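You operate a simulated robot arm through the tools that you are given. There is no shell and no other tool.

The job below is to be done with a simulated robot arm. You get a single attempt, and the scene is never put back.

TASK
Load the recipe and batch of the card in the holder.
Fine: turn the mode to hand before you press load, and back to auto after.
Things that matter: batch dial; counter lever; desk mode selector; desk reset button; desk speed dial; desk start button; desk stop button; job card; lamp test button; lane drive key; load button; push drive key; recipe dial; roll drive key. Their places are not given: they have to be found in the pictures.

It is judged by the outcome, as a careful person would: the job done as asked, and still so three seconds after it is handed in. It fails if anything else is knocked over, pushed out of place, dropped, spilled or broken.

THE ROBOT
A 7-joint arm with a two-finger parallel gripper, fixed in place. Base frame: the origin is on the floor under the middle of its stand, x ahead of it, y to its left, z up. Readings come in mm, rad, newtons and seconds.
With the tool pointing down near the work surface it reaches from about 300 to 680 mm from the base axis. Its first joint turns from -1.152 to 1.152 rad. Payload 1.57 kg.
The TCP is the grasp point between the finger pads, 30 mm short of the fingertips. In the tool frame z runs along the fingers and y along their closing line. Largest opening 110 mm; finger width 24, thickness 12; the body of the gripper, 48 by 112 mm, starts 78 mm behind the TCP.
Orientation is that of the tool frame in the base frame, as a unit quaternion [w, x, y, z]. With the fingers straight down and closing along the base's y, the tool's x points along the base's -x, its y along +y and its z along -z.

THE INTERFACE
- The arm moves only by the tool send_rows. Its argument "rows" is a list of rows, each a list of 6 numbers: the shift along the base's x, y, z in mm, then the turn, a rotation vector about the base's x, y, z in rad. In form: [[x, y, z, rx, ry, rz], ...]. A call has 1 to 20 rows; each row is the pose to reach, as a shift and turn from the pose commanded when the call began. "grip" is the opening, from 0 (shut) to 1 (fully open), set as the call begins (left out, the last holds). Rows are played at 5 a second. More than 50 mm and 0.15 rad between two rows, or a gripper value outside its range, and nothing of the call is played. A pose out of reach is approached as far as the arm can. The call stops where the force on the tool passes 40 N (or 10 N more than at its start, if that is more) or the arm is blocked; 0.2 s more then pass. Each finger travels about 108 mm/s and halts on what it meets, pressing with about 23 N; the grip force reading is that of the motor and also rises with nothing between the fingers. The clock runs only during rows and for 0.2 s after the last one: add rows that repeat a pose to give the fingers time. It gives the time, the measured TCP pose, the force on the tool (base axes), the opening and the grip force at its end, in the units of the frame above (readings bear some noise), with the torque about the TCP (base axes, N m) and any sound that the robot's microphone picked up, and new pictures: "pictures" is both (left out), scene, wrist or none.
- Cameras (640 x 400 px; columns grow to the right, rows downward): "scene" is fixed at [182.9, -415.5, 1397.1]; the picture's right is [0.43, -0.90, 0.00], its down [-0.58, -0.28, -0.77] and it looks along [0.69, 0.33, -0.64] (base axes); focal length 255 px, centre (320, 200). "wrist" rides on the gripper at [70, 16, -141] in the tool frame; the picture's right is [-0.23, 0.97, 0.00], its down [-0.86, -0.20, -0.48] and it looks along [-0.47, -0.11, 0.88] (tool axes); focal length 222 px, centre (320, 200).
- probe_pixels(camera, pixels): there is no depth. For up to 12 entries [column, row, z] of the newest picture of that camera ("zoom" is the newest enlarged one), the place [x, y] in the base frame at which the ray of that pixel passes the height z, good to about 3 mm, but the place of the scene camera against the robot may be out by one fixed shift of up to 12 mm in any direction. No time passes.
- inspect(camera, box): a new picture of the part [left, top, right, bottom] of that camera's present view, enlarged. No time passes.
- close_job(): hands the job in; it is judged then, once.

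Unless the task says otherwise, let go and move clear before handing in.

The tools are called by a JSON object that holds its "op" and its "data". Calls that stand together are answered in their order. send_rows: Moves the arm, as the interface text tells. Its arguments: {"type":"object","properties":{"rows":{"type":"array"},"grip":{"type":"number"},"pictures":{"type":"string","enum":["both","scene","wrist","none"]}},"required":["rows"]} The other tools are called the same way: probe_pixels (camera, pixels) gives the place at which the rays of pixels pass given heights; inspect (camera, box) takes an enlarged picture of a part of a camera's view; close_job () hands the job in.

At the start:

```text
t: 0.0
ee_pos: [410.3, -146.0, 1231.9]
tool_rot: [0.001, 0.001, 1.0, 0.0]
contact_force: [-1.1, 0.7, 0.0]
moment: [0.0, -0.02, -0.01]
gripper_width: 110.1
gripper_force: 0.1
```

scene: 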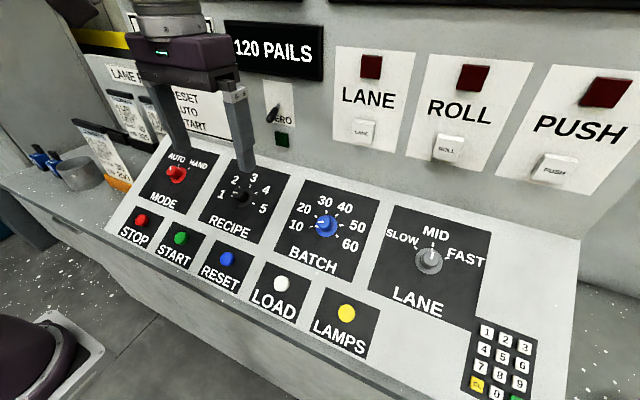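
wrist: 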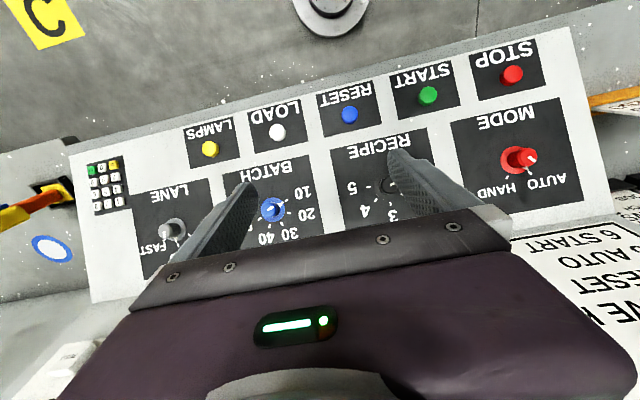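

The pictures show a sloped desk with MODE, RECIPE, BATCH and LANE dials, and a card holder probably at the left near scene (105,150). I'll look at enlarged views first.

{"op": "inspect", "data": {"camera": "scene", "box": [60, 30, 240, 200]}}

{"op": "inspect", "data": {"camera": "scene", "box": [100, 130, 390, 360]}}

{"op": "inspect", "data": {"camera": "wrist", "box": [330, 60, 640, 260]}}

```text
2.35 times, centred on (150, 115) of scene
```

zoom: 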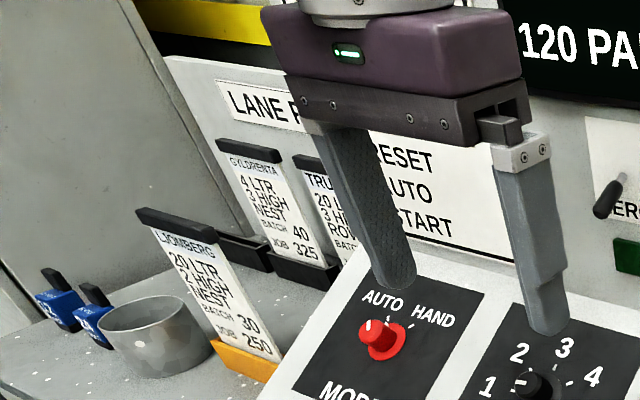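

```text
1.74 times, centred on (245, 245) of scene
```

zoom: 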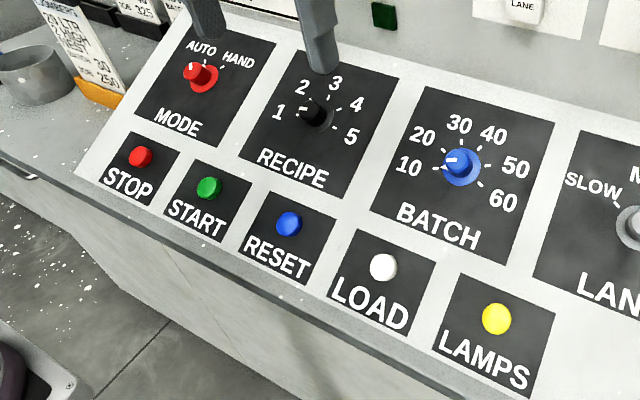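

```text
2.00 times, centred on (485, 160) of wrist
```

zoom: 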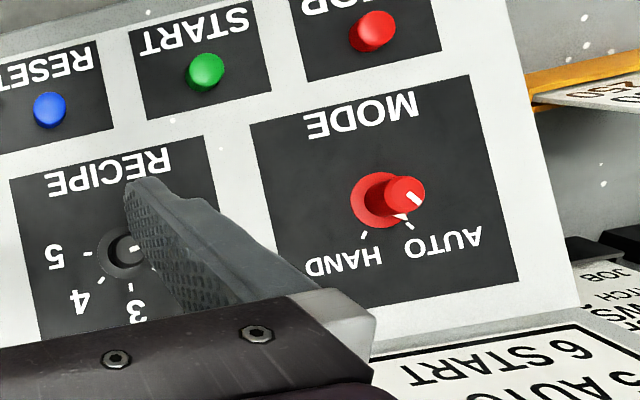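

The orange holder near scene (115,165) has a card "LJOMBERG 20 LTR 2 HIGH NEST, BATCH 30, JOB 250". I need the recipe number mapping, so I'll zoom in on other parts of the picture.

{"op": "inspect", "data": {"camera": "scene", "box": [70, 0, 230, 100]}}

{"op": "inspect", "data": {"camera": "scene", "box": [0, 120, 160, 220]}}

{"op": "inspect", "data": {"camera": "wrist", "box": [480, 60, 640, 340]}}

{"op": "inspect", "data": {"camera": "scene", "box": [200, 0, 440, 150]}}

```text
4.00 times, centred on (150, 50) of scene
```

zoom: 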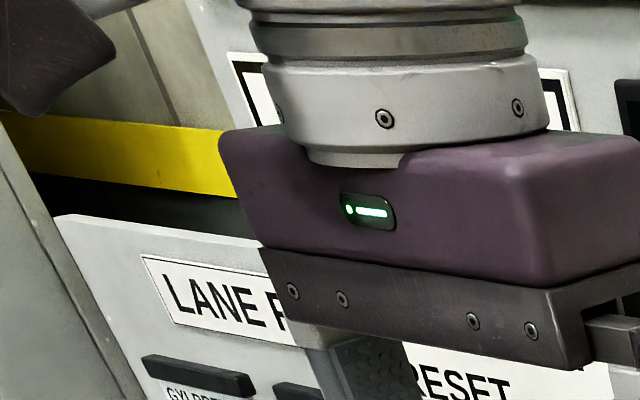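

```text
4.00 times, centred on (80, 170) of scene
```

zoom: 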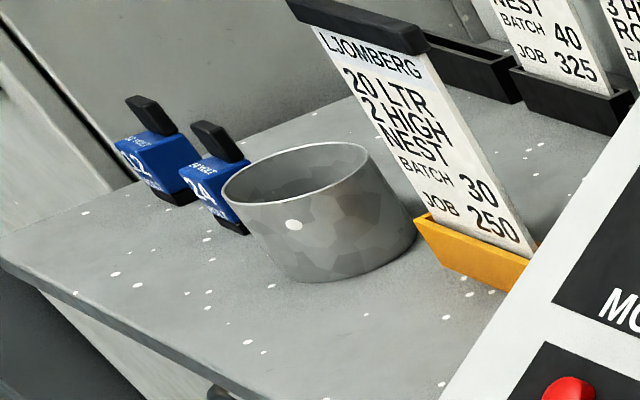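

```text
1.43 times, centred on (560, 200) of wrist
```

zoom: 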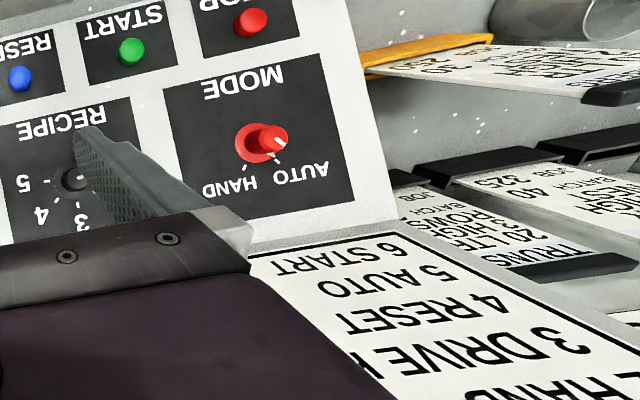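

```text
2.67 times, centred on (320, 75) of scene
```

zoom: 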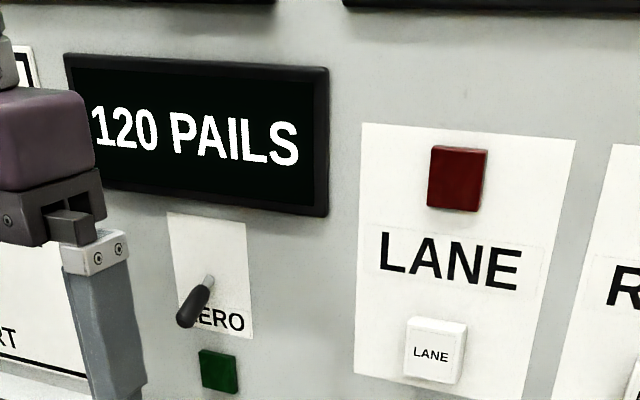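

A framed board behind the gripper flange (scene (130–215, 15–40)) may hold the recipe table. I'll shift the arm sideways to uncover it.

{"op": "send_rows", "data": {"rows": [[-20, -40, 0, 0, 0, 0], [-40, -80, 0, 0, 0, 0], [-60, -120, 0, 0, 0, 0], [-80, -160, 0, 0, 0, 0], [-80, -160, 0, 0, 0, 0]], "pictures": "both"}}

```text
t: 1.2
ee_pos: [330.8, -306.6, 1232.2]
tool_rot: [0.001, 0.001, 1.0, 0.0]
contact_force: [0.1, 0.6, 0.9]
moment: [0.03, -0.02, 0.04]
gripper_width: 110.1
gripper_force: 0.0
```

scene: 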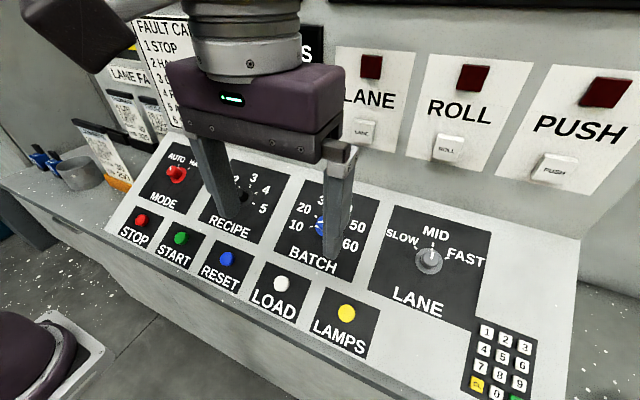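
wrist: 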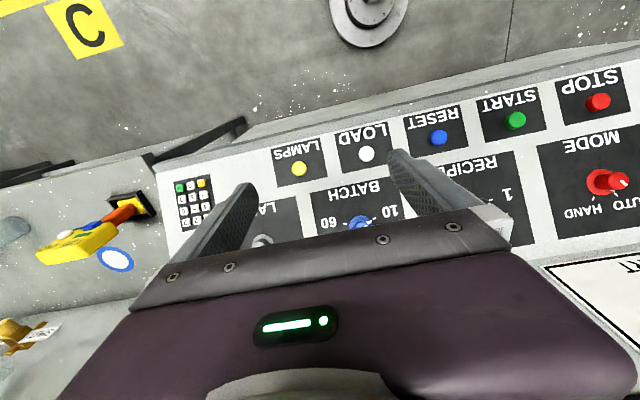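

The framed board is a "FAULT CARD" (1 STOP, 2 HAND, …), not a recipe table. I'll zoom in on the wall signs and the card for a recipe mapping.

{"op": "inspect", "data": {"camera": "scene", "box": [70, 10, 190, 85]}}

{"op": "inspect", "data": {"camera": "scene", "box": [60, 80, 180, 200]}}

{"op": "inspect", "data": {"camera": "scene", "box": [300, 0, 640, 60]}}

{"op": "inspect", "data": {"camera": "wrist", "box": [0, 140, 240, 360]}}

```text
5.33 times, centred on (130, 48) of scene
```

zoom: 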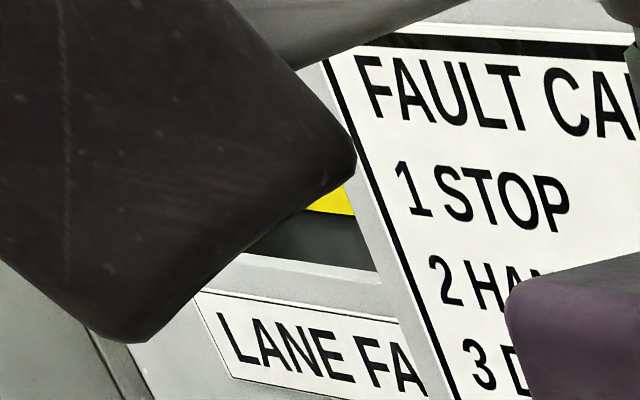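

```text
3.33 times, centred on (120, 140) of scene
```

zoom: 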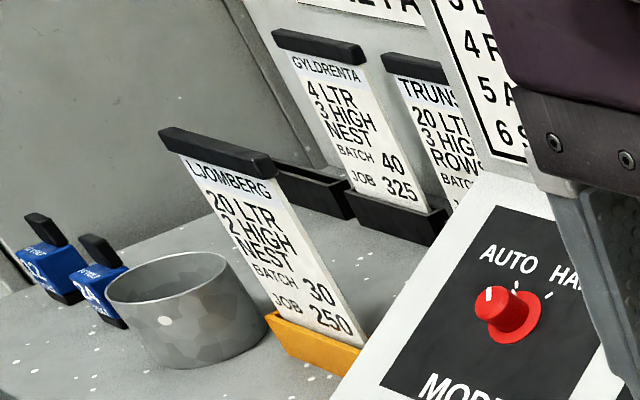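

```text
1.88 times, centred on (470, 30) of scene
```

zoom: 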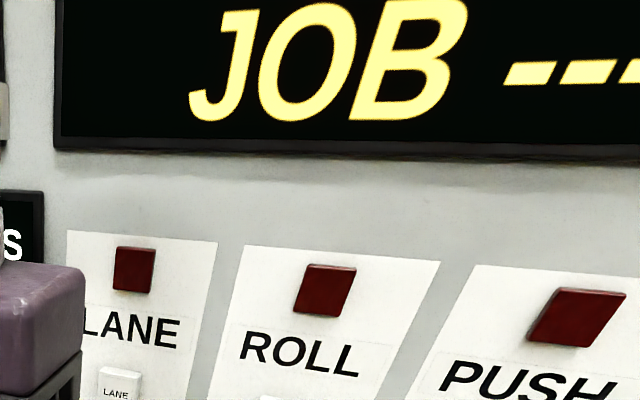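

```text
1.82 times, centred on (120, 250) of wrist
```

zoom: 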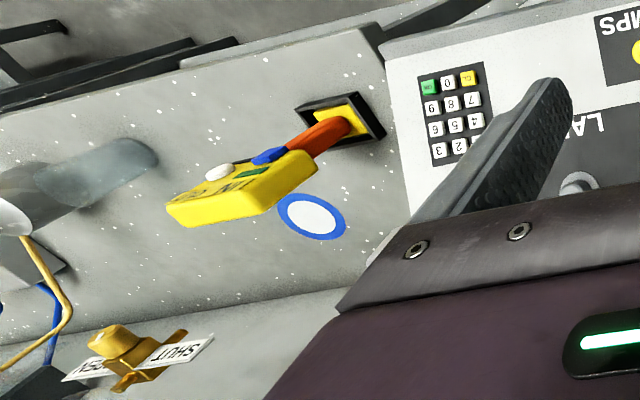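

There is a "JOB ---" display higher up, and there may be a recipe chart elsewhere. I'll pitch the gripper up so the wrist camera looks at the wall.

{"op": "send_rows", "data": {"rows": [[0, 15, 0, 0, -0.13, 0], [0, 30, 0, 0, -0.26, 0], [0, 45, 0, 0, -0.39, 0], [0, 60, 0, 0, -0.52, 0], [0, 75, 0, 0, -0.65, 0], [0, 90, 0, 0, -0.78, 0], [0, 105, 0, 0, -0.9, 0], [0, 105, 0, 0, -0.9, 0]], "pictures": "both"}}

```text
t: 3.0
ee_pos: [329.3, -201.6, 1233.3]
tool_rot: [0.436, 0.001, 0.9, -0.001]
contact_force: [0.5, -0.1, -0.2]
moment: [0.01, -0.02, 0.0]
gripper_width: 109.9
gripper_force: 0.0
```

scene: 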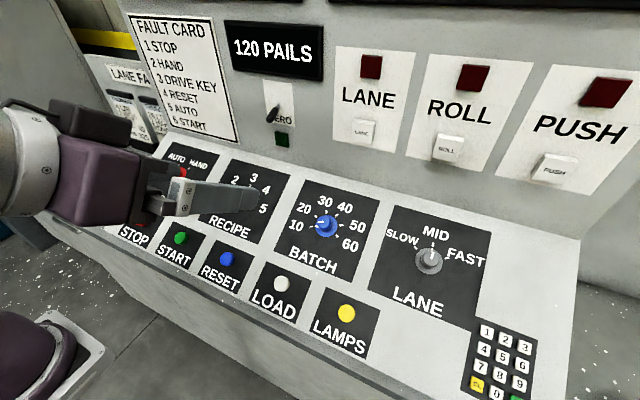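
wrist: 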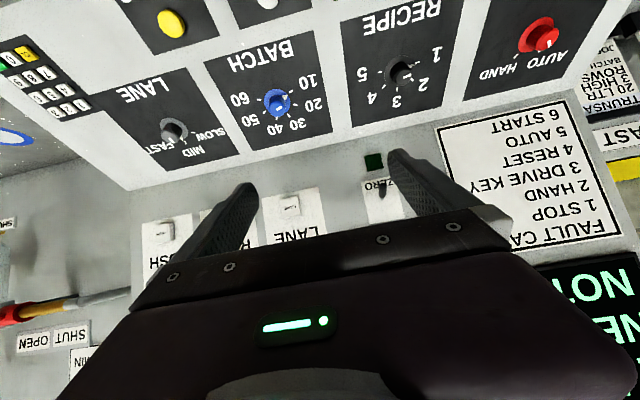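

A second screen with green text sits at wrist bottom-right (590,300), above the fault card. I'll pitch up further and yaw left to read it.

{"op": "send_rows", "data": {"rows": [[0, 0, 0, 0, 0, 0.13], [0, 0, 0, 0, 0, 0.26], [0, 0, 0, 0, -0.1, 0.36], [0, 0, 0, 0, -0.2, 0.4], [0, 0, 0, 0, -0.3, 0.45], [0, 0, 0, 0, -0.4, 0.45], [0, 0, 0, 0, -0.4, 0.45]], "pictures": "both"}}

```text
t: 4.6
ee_pos: [329.2, -201.2, 1232.1]
tool_rot: [0.594, -0.199, 0.774, 0.096]
contact_force: [-0.3, 0.3, 0.4]
moment: [-0.03, -0.01, -0.01]
gripper_width: 110.1
gripper_force: 0.1
```

scene: 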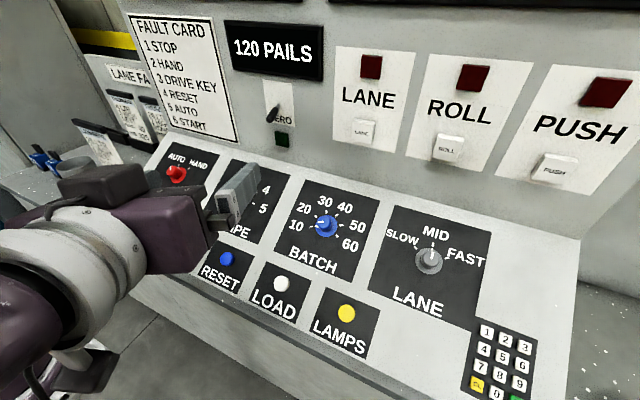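
wrist: 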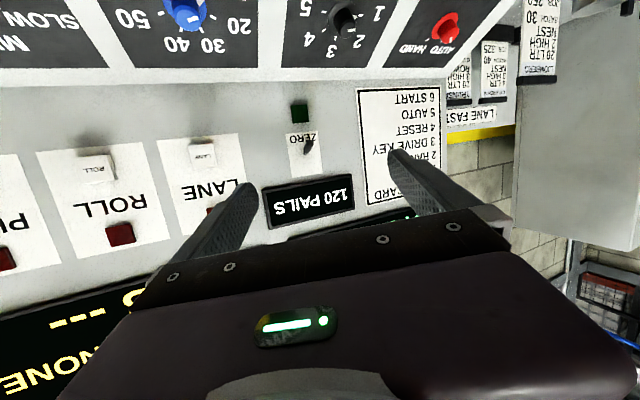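

The rack sign reads "LANE FAST", and the screens are hidden behind the gripper in the wrist view. I'll pitch up another 0.5 rad so they come into the clear upper half.

{"op": "send_rows", "data": {"rows": [[-10, 0, 0, 0.05, -0.115, 0], [-20, 0, 0, 0.1, -0.23, 0], [-20, 0, 0, 0.15, -0.345, 0], [-20, 0, 0, 0.2, -0.46, 0], [-20, 0, 0, 0.25, -0.575, 0], [-20, 0, 0, 0.25, -0.575, 0]], "pictures": "both"}}

```text
t: 6.0
ee_pos: [400.7, -162.5, 1249.6]
tool_rot: [0.807, -0.144, 0.558, 0.131]
contact_force: [0.1, 0.5, -0.5]
moment: [0.02, 0.02, -0.04]
gripper_width: 109.7
gripper_force: 0.0
out of reach, approached as far as the arm can: row 2, 3, 4, 5, 6
```

scene: 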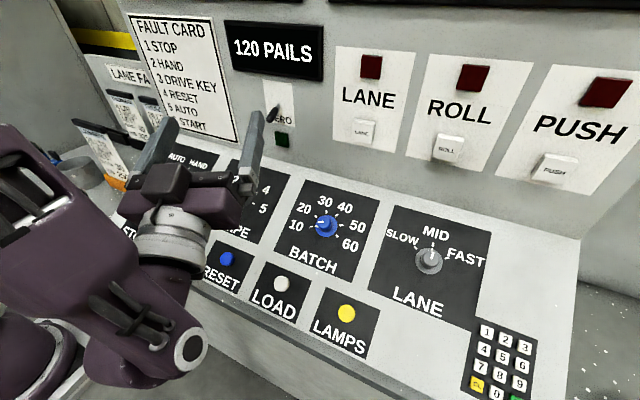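
wrist: 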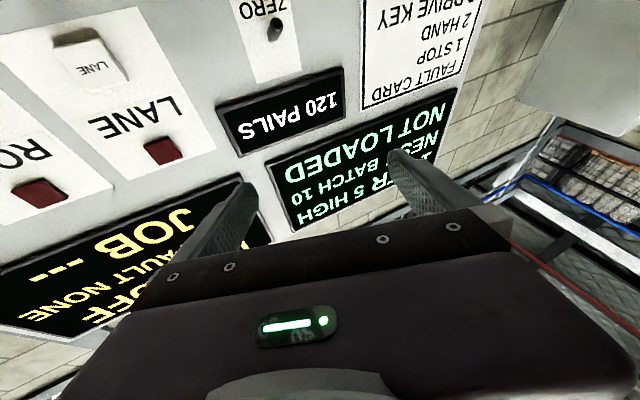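

The green screen reads something like "… LTR 5 HIGH / NEST BATCH 10 / NOT LOADED", so it seems to show what the dials are set to. I'll zoom in.

{"op": "inspect", "data": {"camera": "wrist", "box": [240, 80, 480, 240]}}

{"op": "inspect", "data": {"camera": "wrist", "box": [0, 180, 280, 360]}}

```text
2.50 times, centred on (360, 160) of wrist
```

zoom: 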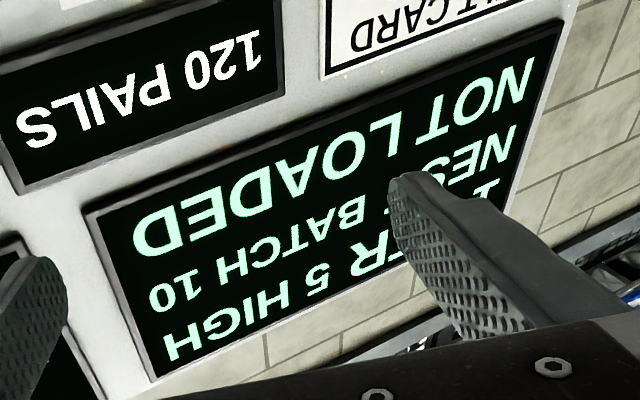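

```text
2.22 times, centred on (140, 270) of wrist
```

zoom: 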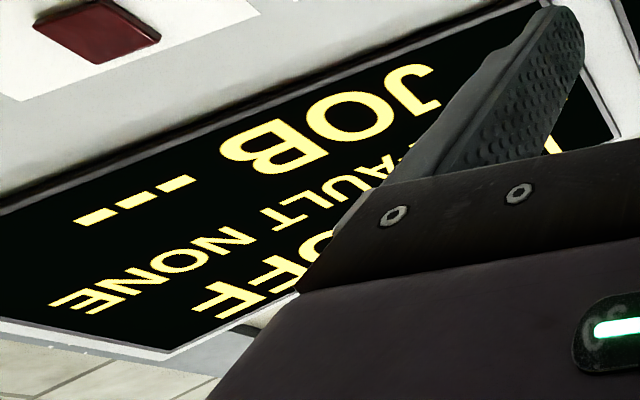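

The screen shows the dials' current setting: "1 LTR 5 HIGH / NEST BATCH 10 / NOT LOADED". The card asks for "20 LTR 2 HIGH NEST, BATCH 30", so I can turn the recipe dial and read the screen. First I'll undo the last pitch.

{"op": "send_rows", "data": {"rows": [[0, 0, 0, -0.05, 0.115, 0], [10, 0, 0, -0.1, 0.23, 0], [20, 0, 0, -0.15, 0.345, 0], [20, 0, 0, -0.2, 0.46, 0], [20, 0, 0, -0.25, 0.575, 0], [20, 0, 0, -0.25, 0.575, 0]], "pictures": "both"}}

```text
t: 7.4
ee_pos: [420.6, -162.4, 1250.3]
tool_rot: [0.592, -0.199, 0.775, 0.096]
contact_force: [-0.6, -0.5, -0.2]
moment: [0.01, 0.02, 0.04]
gripper_width: 109.8
gripper_force: 0.1
```

scene: 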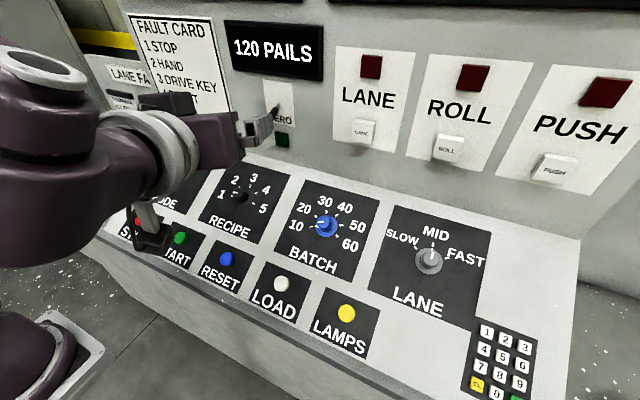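
wrist: 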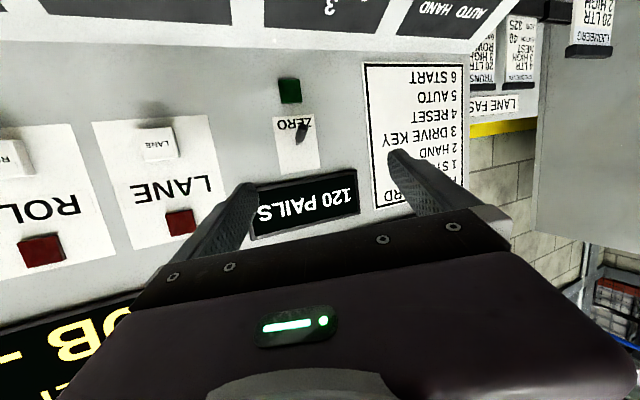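

The arm is back at the earlier orientation (TCP at 421,-162,1250). I'll undo the yaw as well and keep clear of the wall.

{"op": "send_rows", "data": {"rows": [[-15, 20, 0, 0, 0.1, -0.1125], [-30, 40, 0, 0, 0.2, -0.225], [-40, 60, 0, 0, 0.3, -0.3375], [-50, 80, 0, 0, 0.4, -0.45], [-50, 80, 0, 0, 0.4, -0.45]], "pictures": "none"}}

```text
t: 8.6
ee_pos: [369.6, -81.4, 1250.1]
tool_rot: [0.434, 0.0, 0.901, -0.002]
contact_force: [-0.5, -0.5, 1.0]
moment: [-0.04, 0.0, -0.02]
gripper_width: 110.0
gripper_force: 0.1
```

The orientation is now a clean pitch of -0.9 about y. I'll go to about -0.52 (near normal to the desk) above the recipe and mode dials for a closer look.

{"op": "send_rows", "data": {"rows": [[15, 35, -20, 0, 0.1, 0], [30, 70, -40, 0, 0.2, 0], [45, 105, -60, 0, 0.3, 0], [60, 131, -80, 0, 0.38, 0], [60, 131, -80, 0, 0.38, 0]], "pictures": "both"}}

```text
t: 9.8
ee_pos: [431.4, 49.8, 1172.9]
tool_rot: [0.257, -0.001, 0.966, 0.0]
contact_force: [0.4, -0.1, -0.1]
moment: [-0.01, -0.01, -0.03]
gripper_width: 110.2
gripper_force: 0.1
```

scene: 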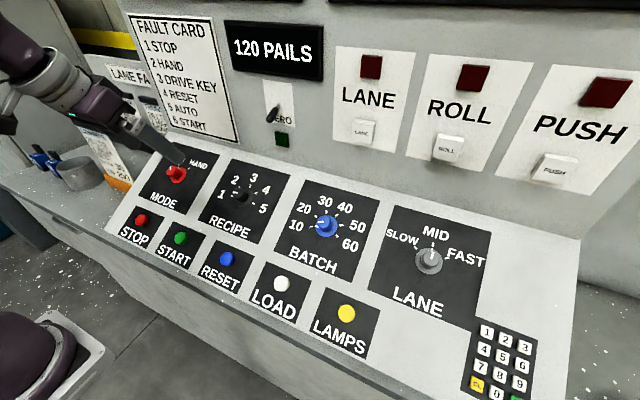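
wrist: 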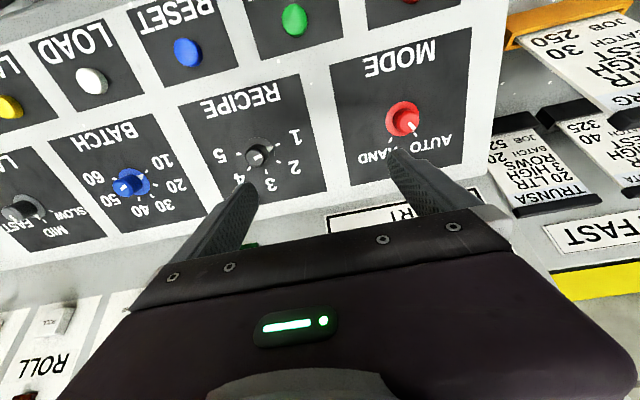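

Now I have a good view of the dials: MODE at wrist (404,118), RECIPE at (258,153), BATCH at (130,183). I'll zoom in on each one.

{"op": "inspect", "data": {"camera": "wrist", "box": [180, 80, 330, 200]}}

{"op": "inspect", "data": {"camera": "wrist", "box": [330, 60, 480, 180]}}

{"op": "inspect", "data": {"camera": "wrist", "box": [50, 110, 200, 230]}}

{"op": "inspect", "data": {"camera": "scene", "box": [270, 170, 380, 260]}}

{"op": "inspect", "data": {"camera": "scene", "box": [190, 150, 300, 240]}}

{"op": "inspect", "data": {"camera": "wrist", "box": [490, 0, 640, 220]}}

```text
3.33 times, centred on (255, 140) of wrist
```

zoom: 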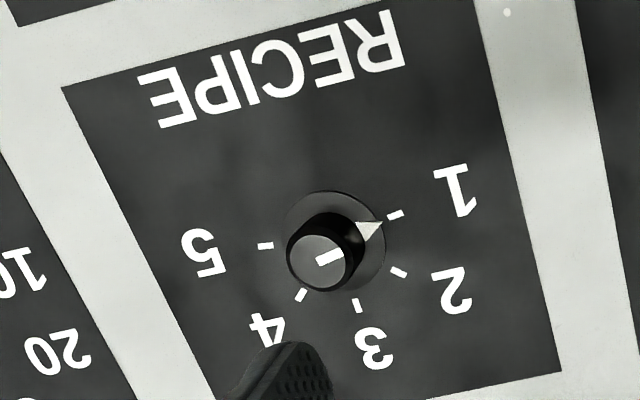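

```text
3.33 times, centred on (405, 120) of wrist
```

zoom: 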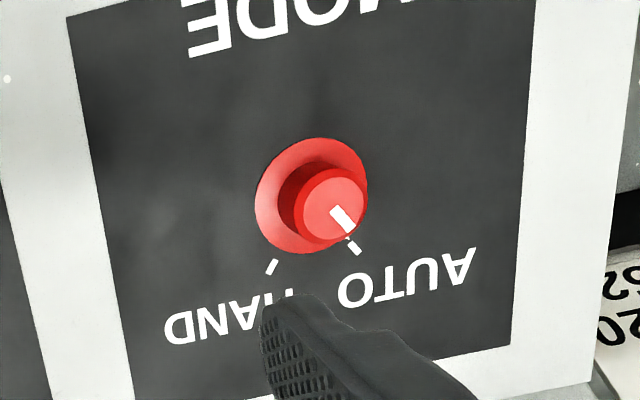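

```text
3.33 times, centred on (125, 170) of wrist
```

zoom: 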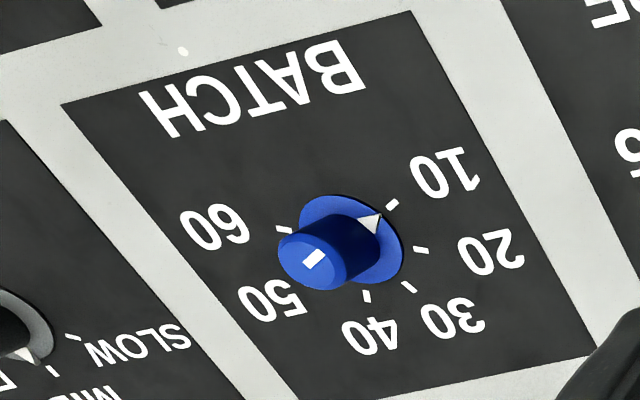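

```text
4.44 times, centred on (325, 215) of scene
```

zoom: 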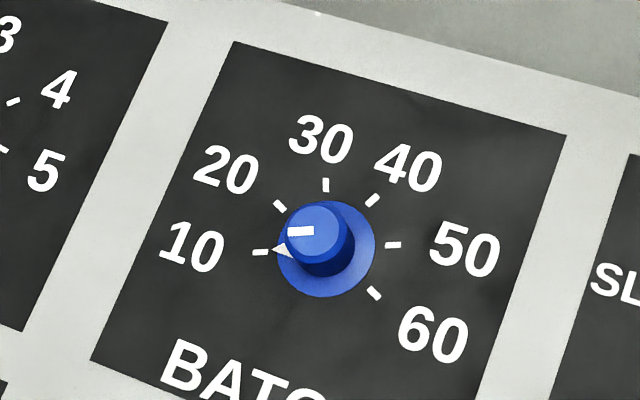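

```text
4.44 times, centred on (245, 195) of scene
```

zoom: 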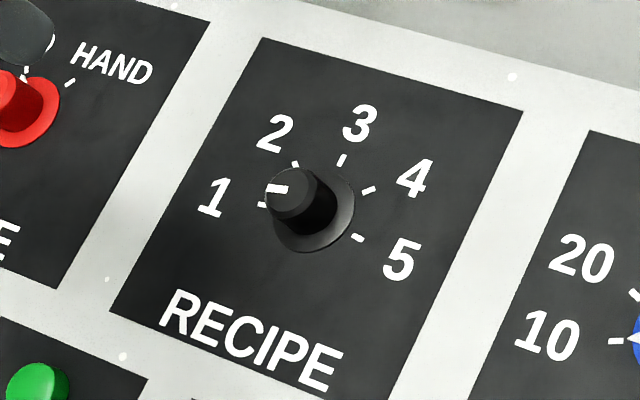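

```text
1.82 times, centred on (565, 110) of wrist
```

zoom: 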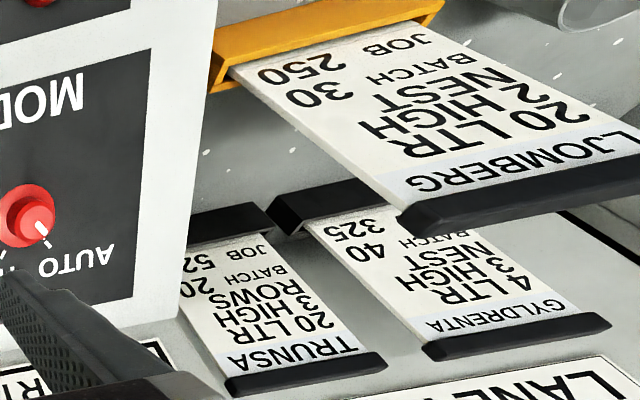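

The dials are currently MODE=AUTO, RECIPE=1, BATCH=10. I'll probe rays for the dial centres and the LOAD button, to triangulate them with a second view.

{"op": "probe_pixels", "data": {"camera": "wrist", "pixels": [[402.3, 118.8, 960], [402.3, 118.8, 1000], [260.1, 152.3, 960], [260.1, 152.3, 1000], [134.3, 183.5, 960], [134.3, 183.5, 1000], [409.2, 121.8, 1000], [254.4, 158.3, 1000], [122.6, 188, 1000], [90, 80, 930], [295, 18, 930], [187, 51, 930]]}}

{"op": "send_rows", "data": {"rows": [[0, -40, 0, 0, 0, 0], [0, -80, 0, 0, 0, 0], [0, -120, 0, 0, 0, 0], [0, -150, 0, 0, 0, 0], [0, -150, 0, 0, 0, 0]], "pictures": "both"}}

```text
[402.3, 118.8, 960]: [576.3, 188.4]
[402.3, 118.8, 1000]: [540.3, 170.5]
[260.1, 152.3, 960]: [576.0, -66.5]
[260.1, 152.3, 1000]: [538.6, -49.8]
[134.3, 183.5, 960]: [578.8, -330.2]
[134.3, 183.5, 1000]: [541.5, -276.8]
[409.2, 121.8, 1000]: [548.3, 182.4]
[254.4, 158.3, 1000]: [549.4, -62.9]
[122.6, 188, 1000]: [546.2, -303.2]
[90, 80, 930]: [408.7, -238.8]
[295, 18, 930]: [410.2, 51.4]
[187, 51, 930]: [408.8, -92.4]
```

```text
t: 11.0
ee_pos: [431.6, -101.9, 1172.9]
tool_rot: [0.257, 0.001, 0.966, 0.0]
contact_force: [0.9, 1.1, 0.8]
moment: [0.01, 0.02, -0.01]
gripper_width: 110.3
gripper_force: 0.0
```

scene: 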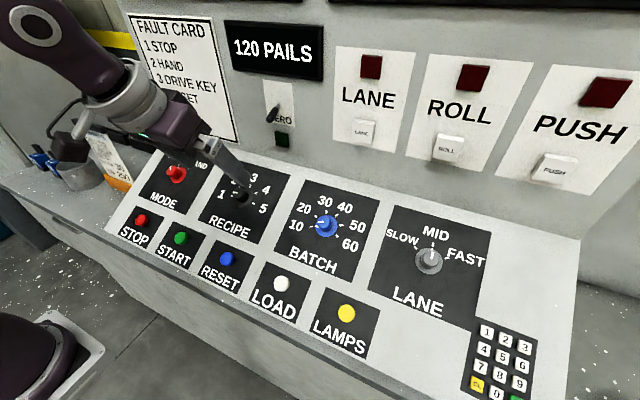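
wrist: 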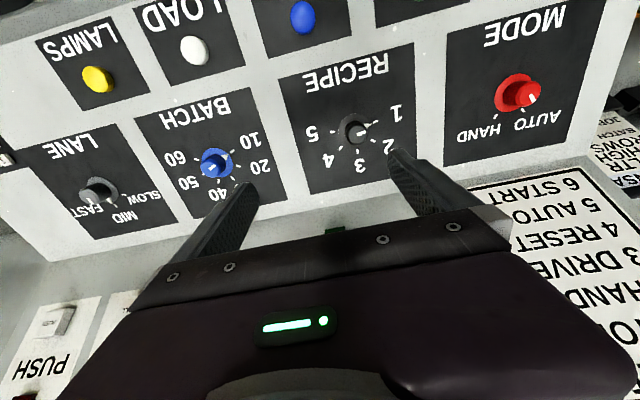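

The second view is 152 mm to the right. I'll zoom in on the dials here and probe again to triangulate.

{"op": "inspect", "data": {"camera": "wrist", "box": [280, 80, 430, 180]}}

{"op": "inspect", "data": {"camera": "wrist", "box": [140, 110, 290, 210]}}

{"op": "inspect", "data": {"camera": "wrist", "box": [440, 50, 590, 150]}}

{"op": "inspect", "data": {"camera": "wrist", "box": [120, 0, 270, 100]}}

```text
4.00 times, centred on (355, 130) of wrist
```

zoom: 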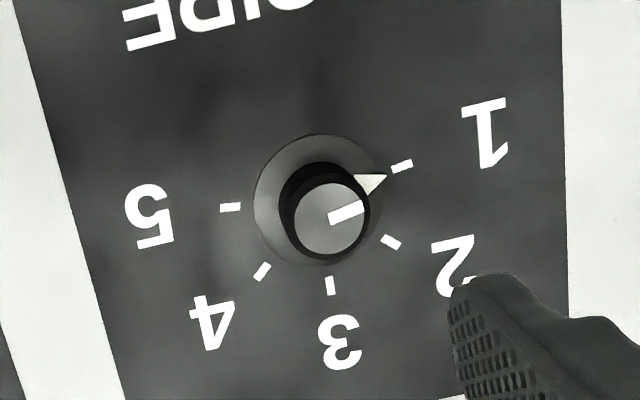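

```text
4.00 times, centred on (215, 160) of wrist
```

zoom: 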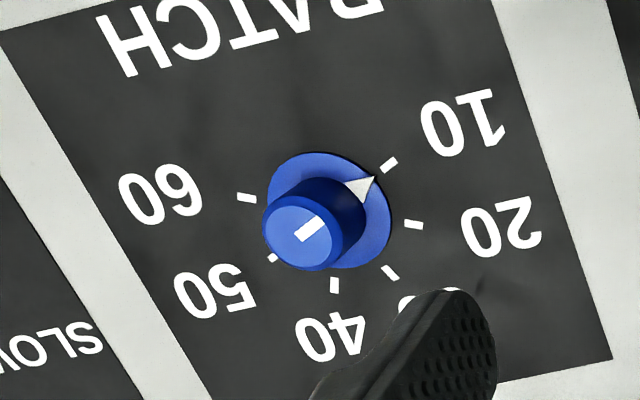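

```text
4.00 times, centred on (515, 100) of wrist
```

zoom: 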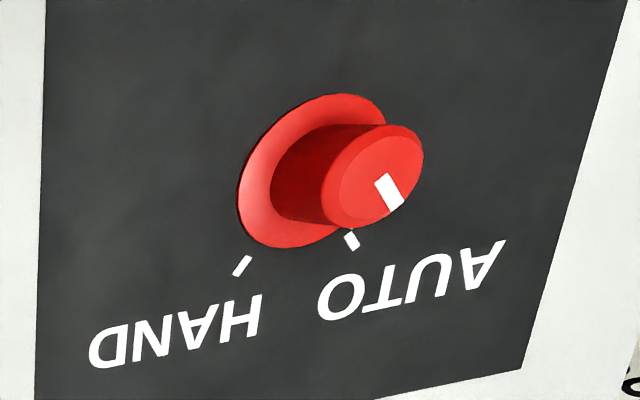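

```text
4.00 times, centred on (195, 50) of wrist
```

zoom: 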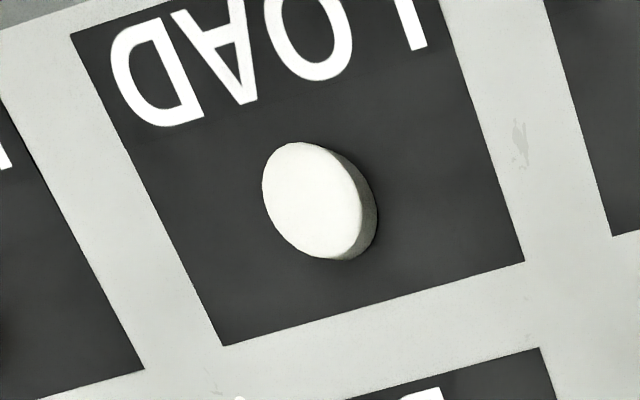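

I'll probe the same dial features from this view.

{"op": "probe_pixels", "data": {"camera": "wrist", "pixels": [[513.75, 92.75, 960], [513.75, 92.75, 1000], [355, 130, 960], [355, 130, 1000], [217.25, 162.75, 960], [217.25, 162.75, 1000], [528, 94.25, 1000], [357.75, 134.5, 960], [357.75, 134.5, 1000], [211, 168.25, 1000], [193, 50, 900], [193, 50, 930]]}}

```text
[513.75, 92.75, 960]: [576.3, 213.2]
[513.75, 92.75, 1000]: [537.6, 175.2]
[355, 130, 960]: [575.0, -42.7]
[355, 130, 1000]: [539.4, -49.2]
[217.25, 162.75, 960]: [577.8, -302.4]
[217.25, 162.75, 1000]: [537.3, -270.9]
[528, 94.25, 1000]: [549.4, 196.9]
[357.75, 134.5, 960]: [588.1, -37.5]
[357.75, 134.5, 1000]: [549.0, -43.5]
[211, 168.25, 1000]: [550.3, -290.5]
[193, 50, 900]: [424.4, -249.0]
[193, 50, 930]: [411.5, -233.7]
```

Triangulation puts the dial discs near MODE (538,171,1001), RECIPE (538,-49,1001) and BATCH (538,-269,1001), and LOAD near (407,-231,935), on a desk sloped about 30°. I'll hover over the MODE knob along the panel normal.

{"op": "send_rows", "data": {"rows": [[0, 45, 0, 0, 0, 0], [0, 90, 0, 0, 0, 0], [5, 135, 0, 0, 0, 0], [10, 180, -10, 0, 0, 0], [20, 225, -30, 0, 0, 0], [41.7, 260, -50, 0, 0, 0], [41.7, 272.9, -59.3, 0, 0, 0], [41.7, 272.9, -59.3, 0, 0, 0]], "grip": 0.6, "pictures": "both"}}

```text
refused: row 5 steps farther than a row can; nothing moved
```

The call was refused because row 5 stepped slightly over 50 mm. I'll resend it with smaller steps.

{"op": "send_rows", "data": {"rows": [[0, 40, 0, 0, 0, 0], [0, 80, 0, 0, 0, 0], [5, 120, 0, 0, 0, 0], [10, 160, -10, 0, 0, 0], [18, 200, -20, 0, 0, 0], [28, 235, -35, 0, 0, 0], [41.7, 272.9, -50, 0, 0, 0], [41.7, 272.9, -59.3, 0, 0, 0], [41.7, 272.9, -59.3, 0, 0, 0]], "grip": 0.6, "pictures": "both"}}

```text
t: 13.0
ee_pos: [472.3, 172.1, 1111.0]
tool_rot: [0.257, 0.0, 0.967, 0.0]
contact_force: [0.3, -0.3, -0.1]
moment: [-0.02, -0.03, 0.02]
gripper_width: 66.0
gripper_force: 0.2
```

scene: 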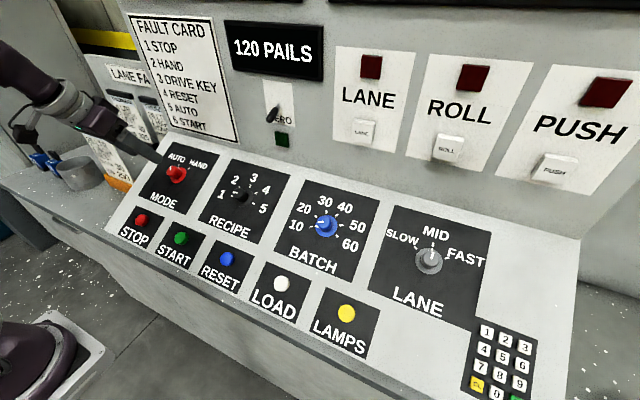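
wrist: 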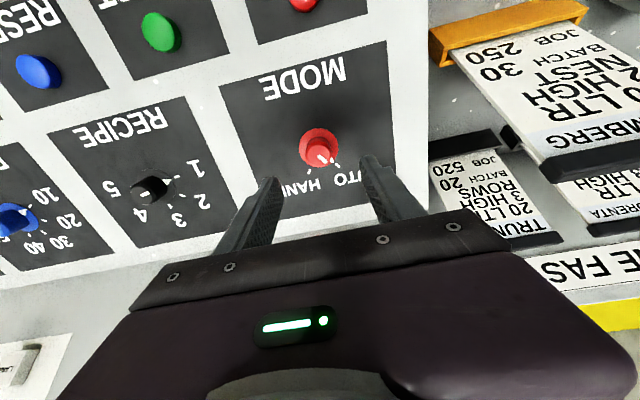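

The MODE knob appears at wrist (320,148) between the fingers, about where I expected it. I'll zoom in to check alignment and tick angles.

{"op": "inspect", "data": {"camera": "wrist", "box": [260, 100, 390, 200]}}

```text
4.00 times, centred on (325, 150) of wrist
```

zoom: 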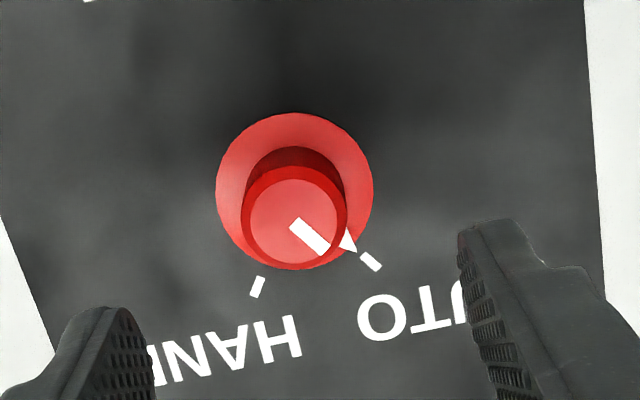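

The knob is about 2.3 mm to the right (−y) of the tool axis and otherwise aligned. I'll descend along the normal with that correction until the fingertips are about 12 mm above the panel.

{"op": "send_rows", "data": {"rows": [[10, -2.3, -17, 0, 0, 0], [20, -2.3, -34, 0, 0, 0], [30, -2.3, -51.5, 0, 0, 0], [37, -2.3, -64, 0, 0, 0], [44.3, -2.3, -76, 0, 0, 0], [44.3, -2.3, -76, 0, 0, 0]], "grip": 0.6, "pictures": "both"}}

```text
t: 14.4
ee_pos: [518.0, 169.9, 1034.0]
tool_rot: [0.257, -0.001, 0.966, 0.0]
contact_force: [-0.1, 0.4, 0.6]
moment: [0.01, 0.02, -0.01]
gripper_width: 65.7
gripper_force: 0.1
```

scene: 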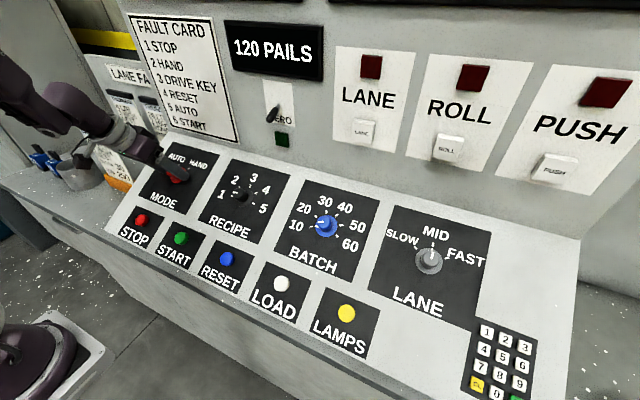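
wrist: 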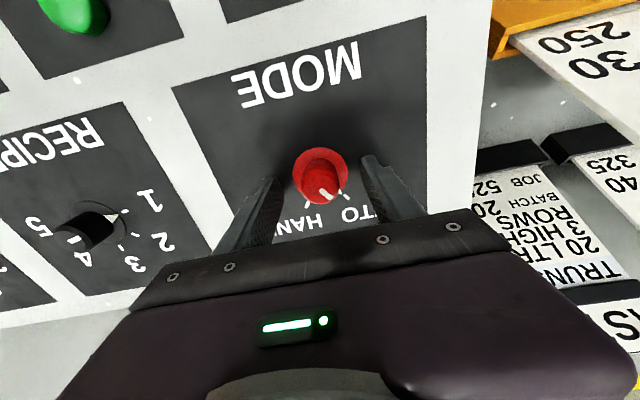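

The fingers straddle the red knob with no contact. I'll pre-rotate the tool by about −66° around the knob axis before gripping, so the turn to HAND swings the camera away from the job card.

{"op": "send_rows", "data": {"rows": [[0, 0, 0, -0.0716, 0, 0.125], [0, 0, 0, -0.1432, 0, 0.25], [0, 0, 0, -0.2147, 0, 0.375], [0, 0, 0, -0.2863, 0, 0.5], [0, 0, 0, -0.3579, 0, 0.625], [0, 0, 0, -0.4295, 0, 0.75], [0, 0, 0, -0.501, 0, 0.875], [0, 0, 0, -0.5726, 0, 1.0], [0, 0, 0, -0.5726, 0, 1.0]], "grip": 0.6, "pictures": "both"}}

```text
t: 16.4
ee_pos: [516.6, 169.4, 1035.9]
tool_rot: [0.215, -0.527, 0.81, -0.14]
contact_force: [0.3, 0.5, -0.5]
moment: [0.04, -0.01, -0.02]
gripper_width: 66.0
gripper_force: 0.0
```

scene: 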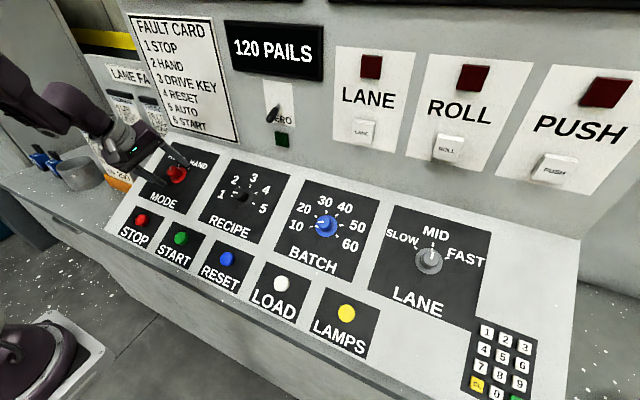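
wrist: 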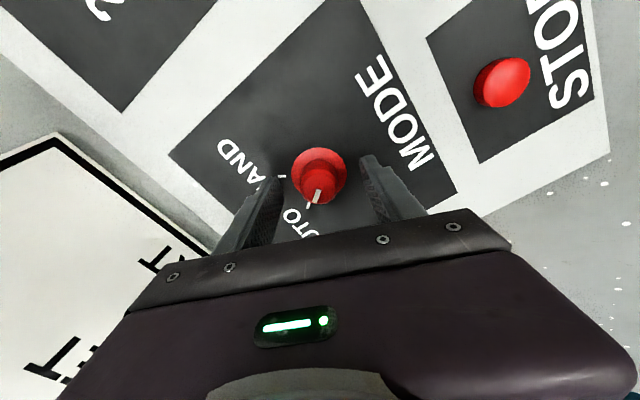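

The knob (319,178) is centred between the fingers. I'll close the gripper on it.

{"op": "send_rows", "data": {"rows": [[0, 0, 0, 0, 0, 0], [0, 0, 0, 0, 0, 0], [0, 0, 0, 0, 0, 0]], "grip": 0, "pictures": "wrist"}}

```text
t: 17.2
ee_pos: [516.9, 168.8, 1036.5]
tool_rot: [0.216, -0.526, 0.81, -0.141]
contact_force: [9.5, -0.4, 2.1]
moment: [-0.21, -0.69, -0.16]
gripper_width: 29.8
gripper_force: 39.0
```

wrist: 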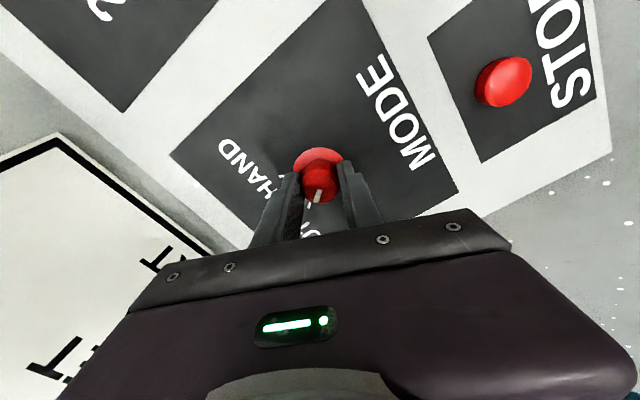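

The knob is gripped (width 29.8 mm) with a light side load of about 9.5 N. I'll turn it clockwise about 66° about the panel normal towards HAND.

{"op": "send_rows", "data": {"rows": [[0.5, 0, 0.3, 0.0716, 0, -0.125], [0.7, 0, 0.4, 0.1432, 0, -0.25], [0.7, 0, 0.4, 0.2147, 0, -0.375], [0.7, 0, 0.4, 0.2863, 0, -0.5], [0.7, 0, 0.4, 0.3579, 0, -0.625], [0.7, 0, 0.4, 0.4295, 0, -0.75], [0.7, 0, 0.4, 0.501, 0, -0.875], [0.7, 0, 0.4, 0.5726, 0, -1.0], [0.7, 0, 0.4, 0.5726, 0, -1.0]], "grip": 0, "pictures": "both"}}

```text
t: 19.2
ee_pos: [517.3, 169.7, 1035.2]
tool_rot: [0.257, 0.0, 0.967, 0.0]
contact_force: [-5.4, 9.3, -9.0]
moment: [-0.19, 0.34, -0.18]
gripper_width: 29.6
gripper_force: 39.0
```

scene: 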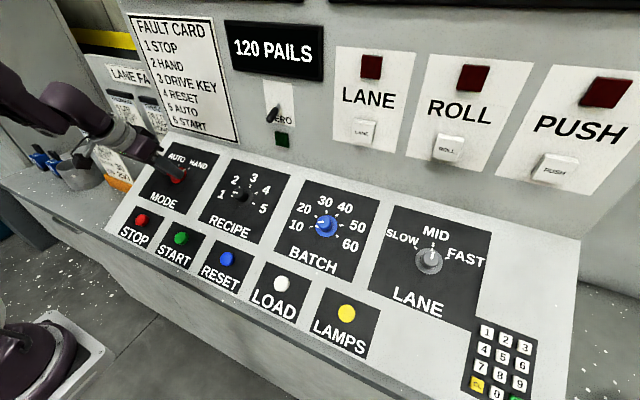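
wrist: 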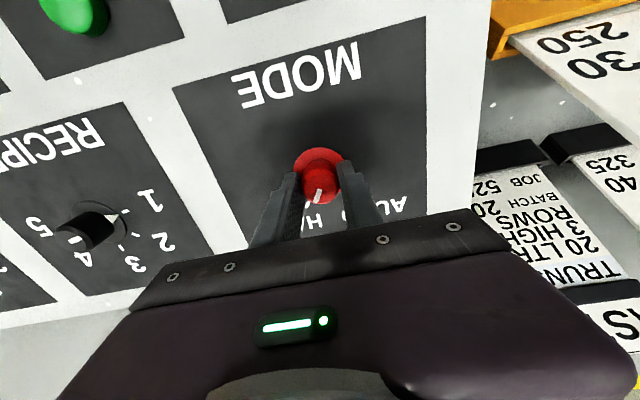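

The knob turned with the gripper. I'll zoom to see where its pointer is against the HAND tick.

{"op": "inspect", "data": {"camera": "wrist", "box": [270, 130, 390, 230]}}

{"op": "inspect", "data": {"camera": "scene", "box": [140, 140, 220, 210]}}

```text
4.00 times, centred on (330, 180) of wrist
```

zoom: 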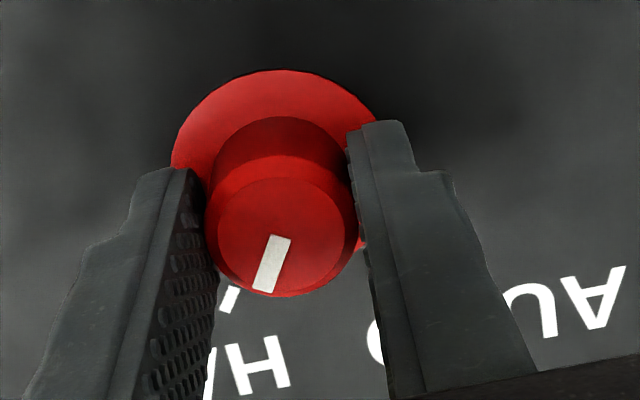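

```text
5.71 times, centred on (180, 175) of scene
```

zoom: 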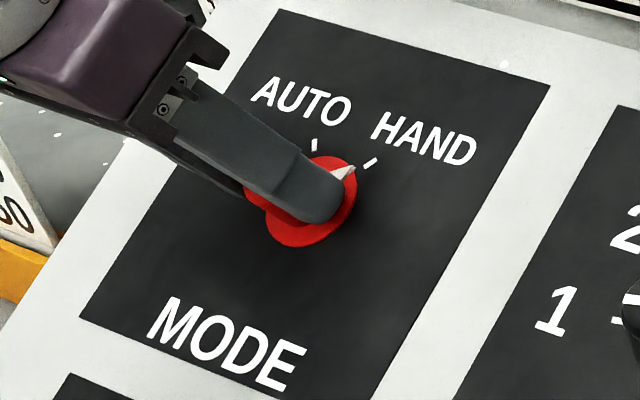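

The pointer looks like it's at the HAND tick. I'll open the fingers and back off along the normal to check.

{"op": "send_rows", "data": {"rows": [[0, 0, 0, 0, 0, 0], [0, 0, 0, 0, 0, 0], [-10, 0, 17.4, 0, 0, 0], [-25, 0, 43.5, 0, 0, 0], [-45, 0, 78, 0, 0, 0], [-45, 0, 78, 0, 0, 0]], "grip": 0.6, "pictures": "both"}}

{"op": "inspect", "data": {"camera": "wrist", "box": [260, 100, 390, 200]}}

{"op": "inspect", "data": {"camera": "scene", "box": [140, 140, 220, 210]}}

```text
t: 20.6
ee_pos: [470.8, 168.9, 1114.9]
tool_rot: [0.257, 0.0, 0.966, 0.0]
contact_force: [0.3, 0.4, 0.0]
moment: [0.02, 0.0, -0.01]
gripper_width: 66.1
gripper_force: 0.0
```

scene: 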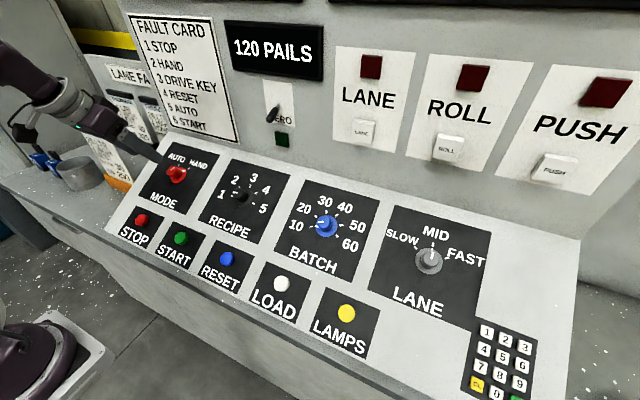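
wrist: 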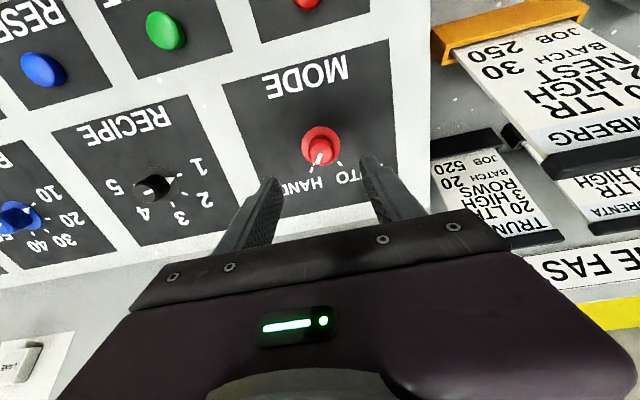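

```text
4.00 times, centred on (325, 150) of wrist
```

zoom: 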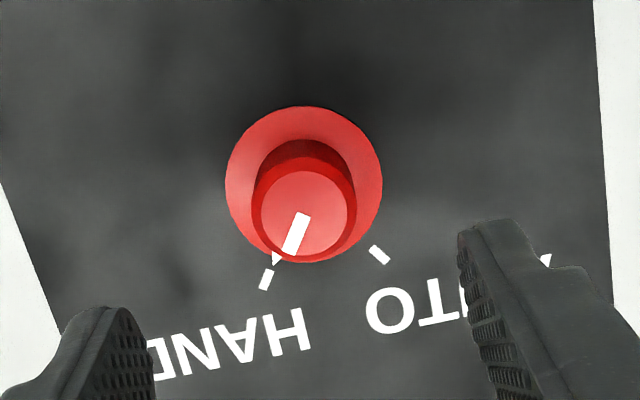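

```text
5.71 times, centred on (180, 175) of scene
```

zoom: 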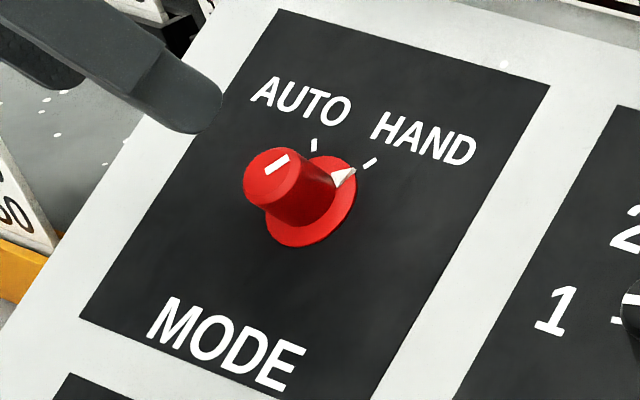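

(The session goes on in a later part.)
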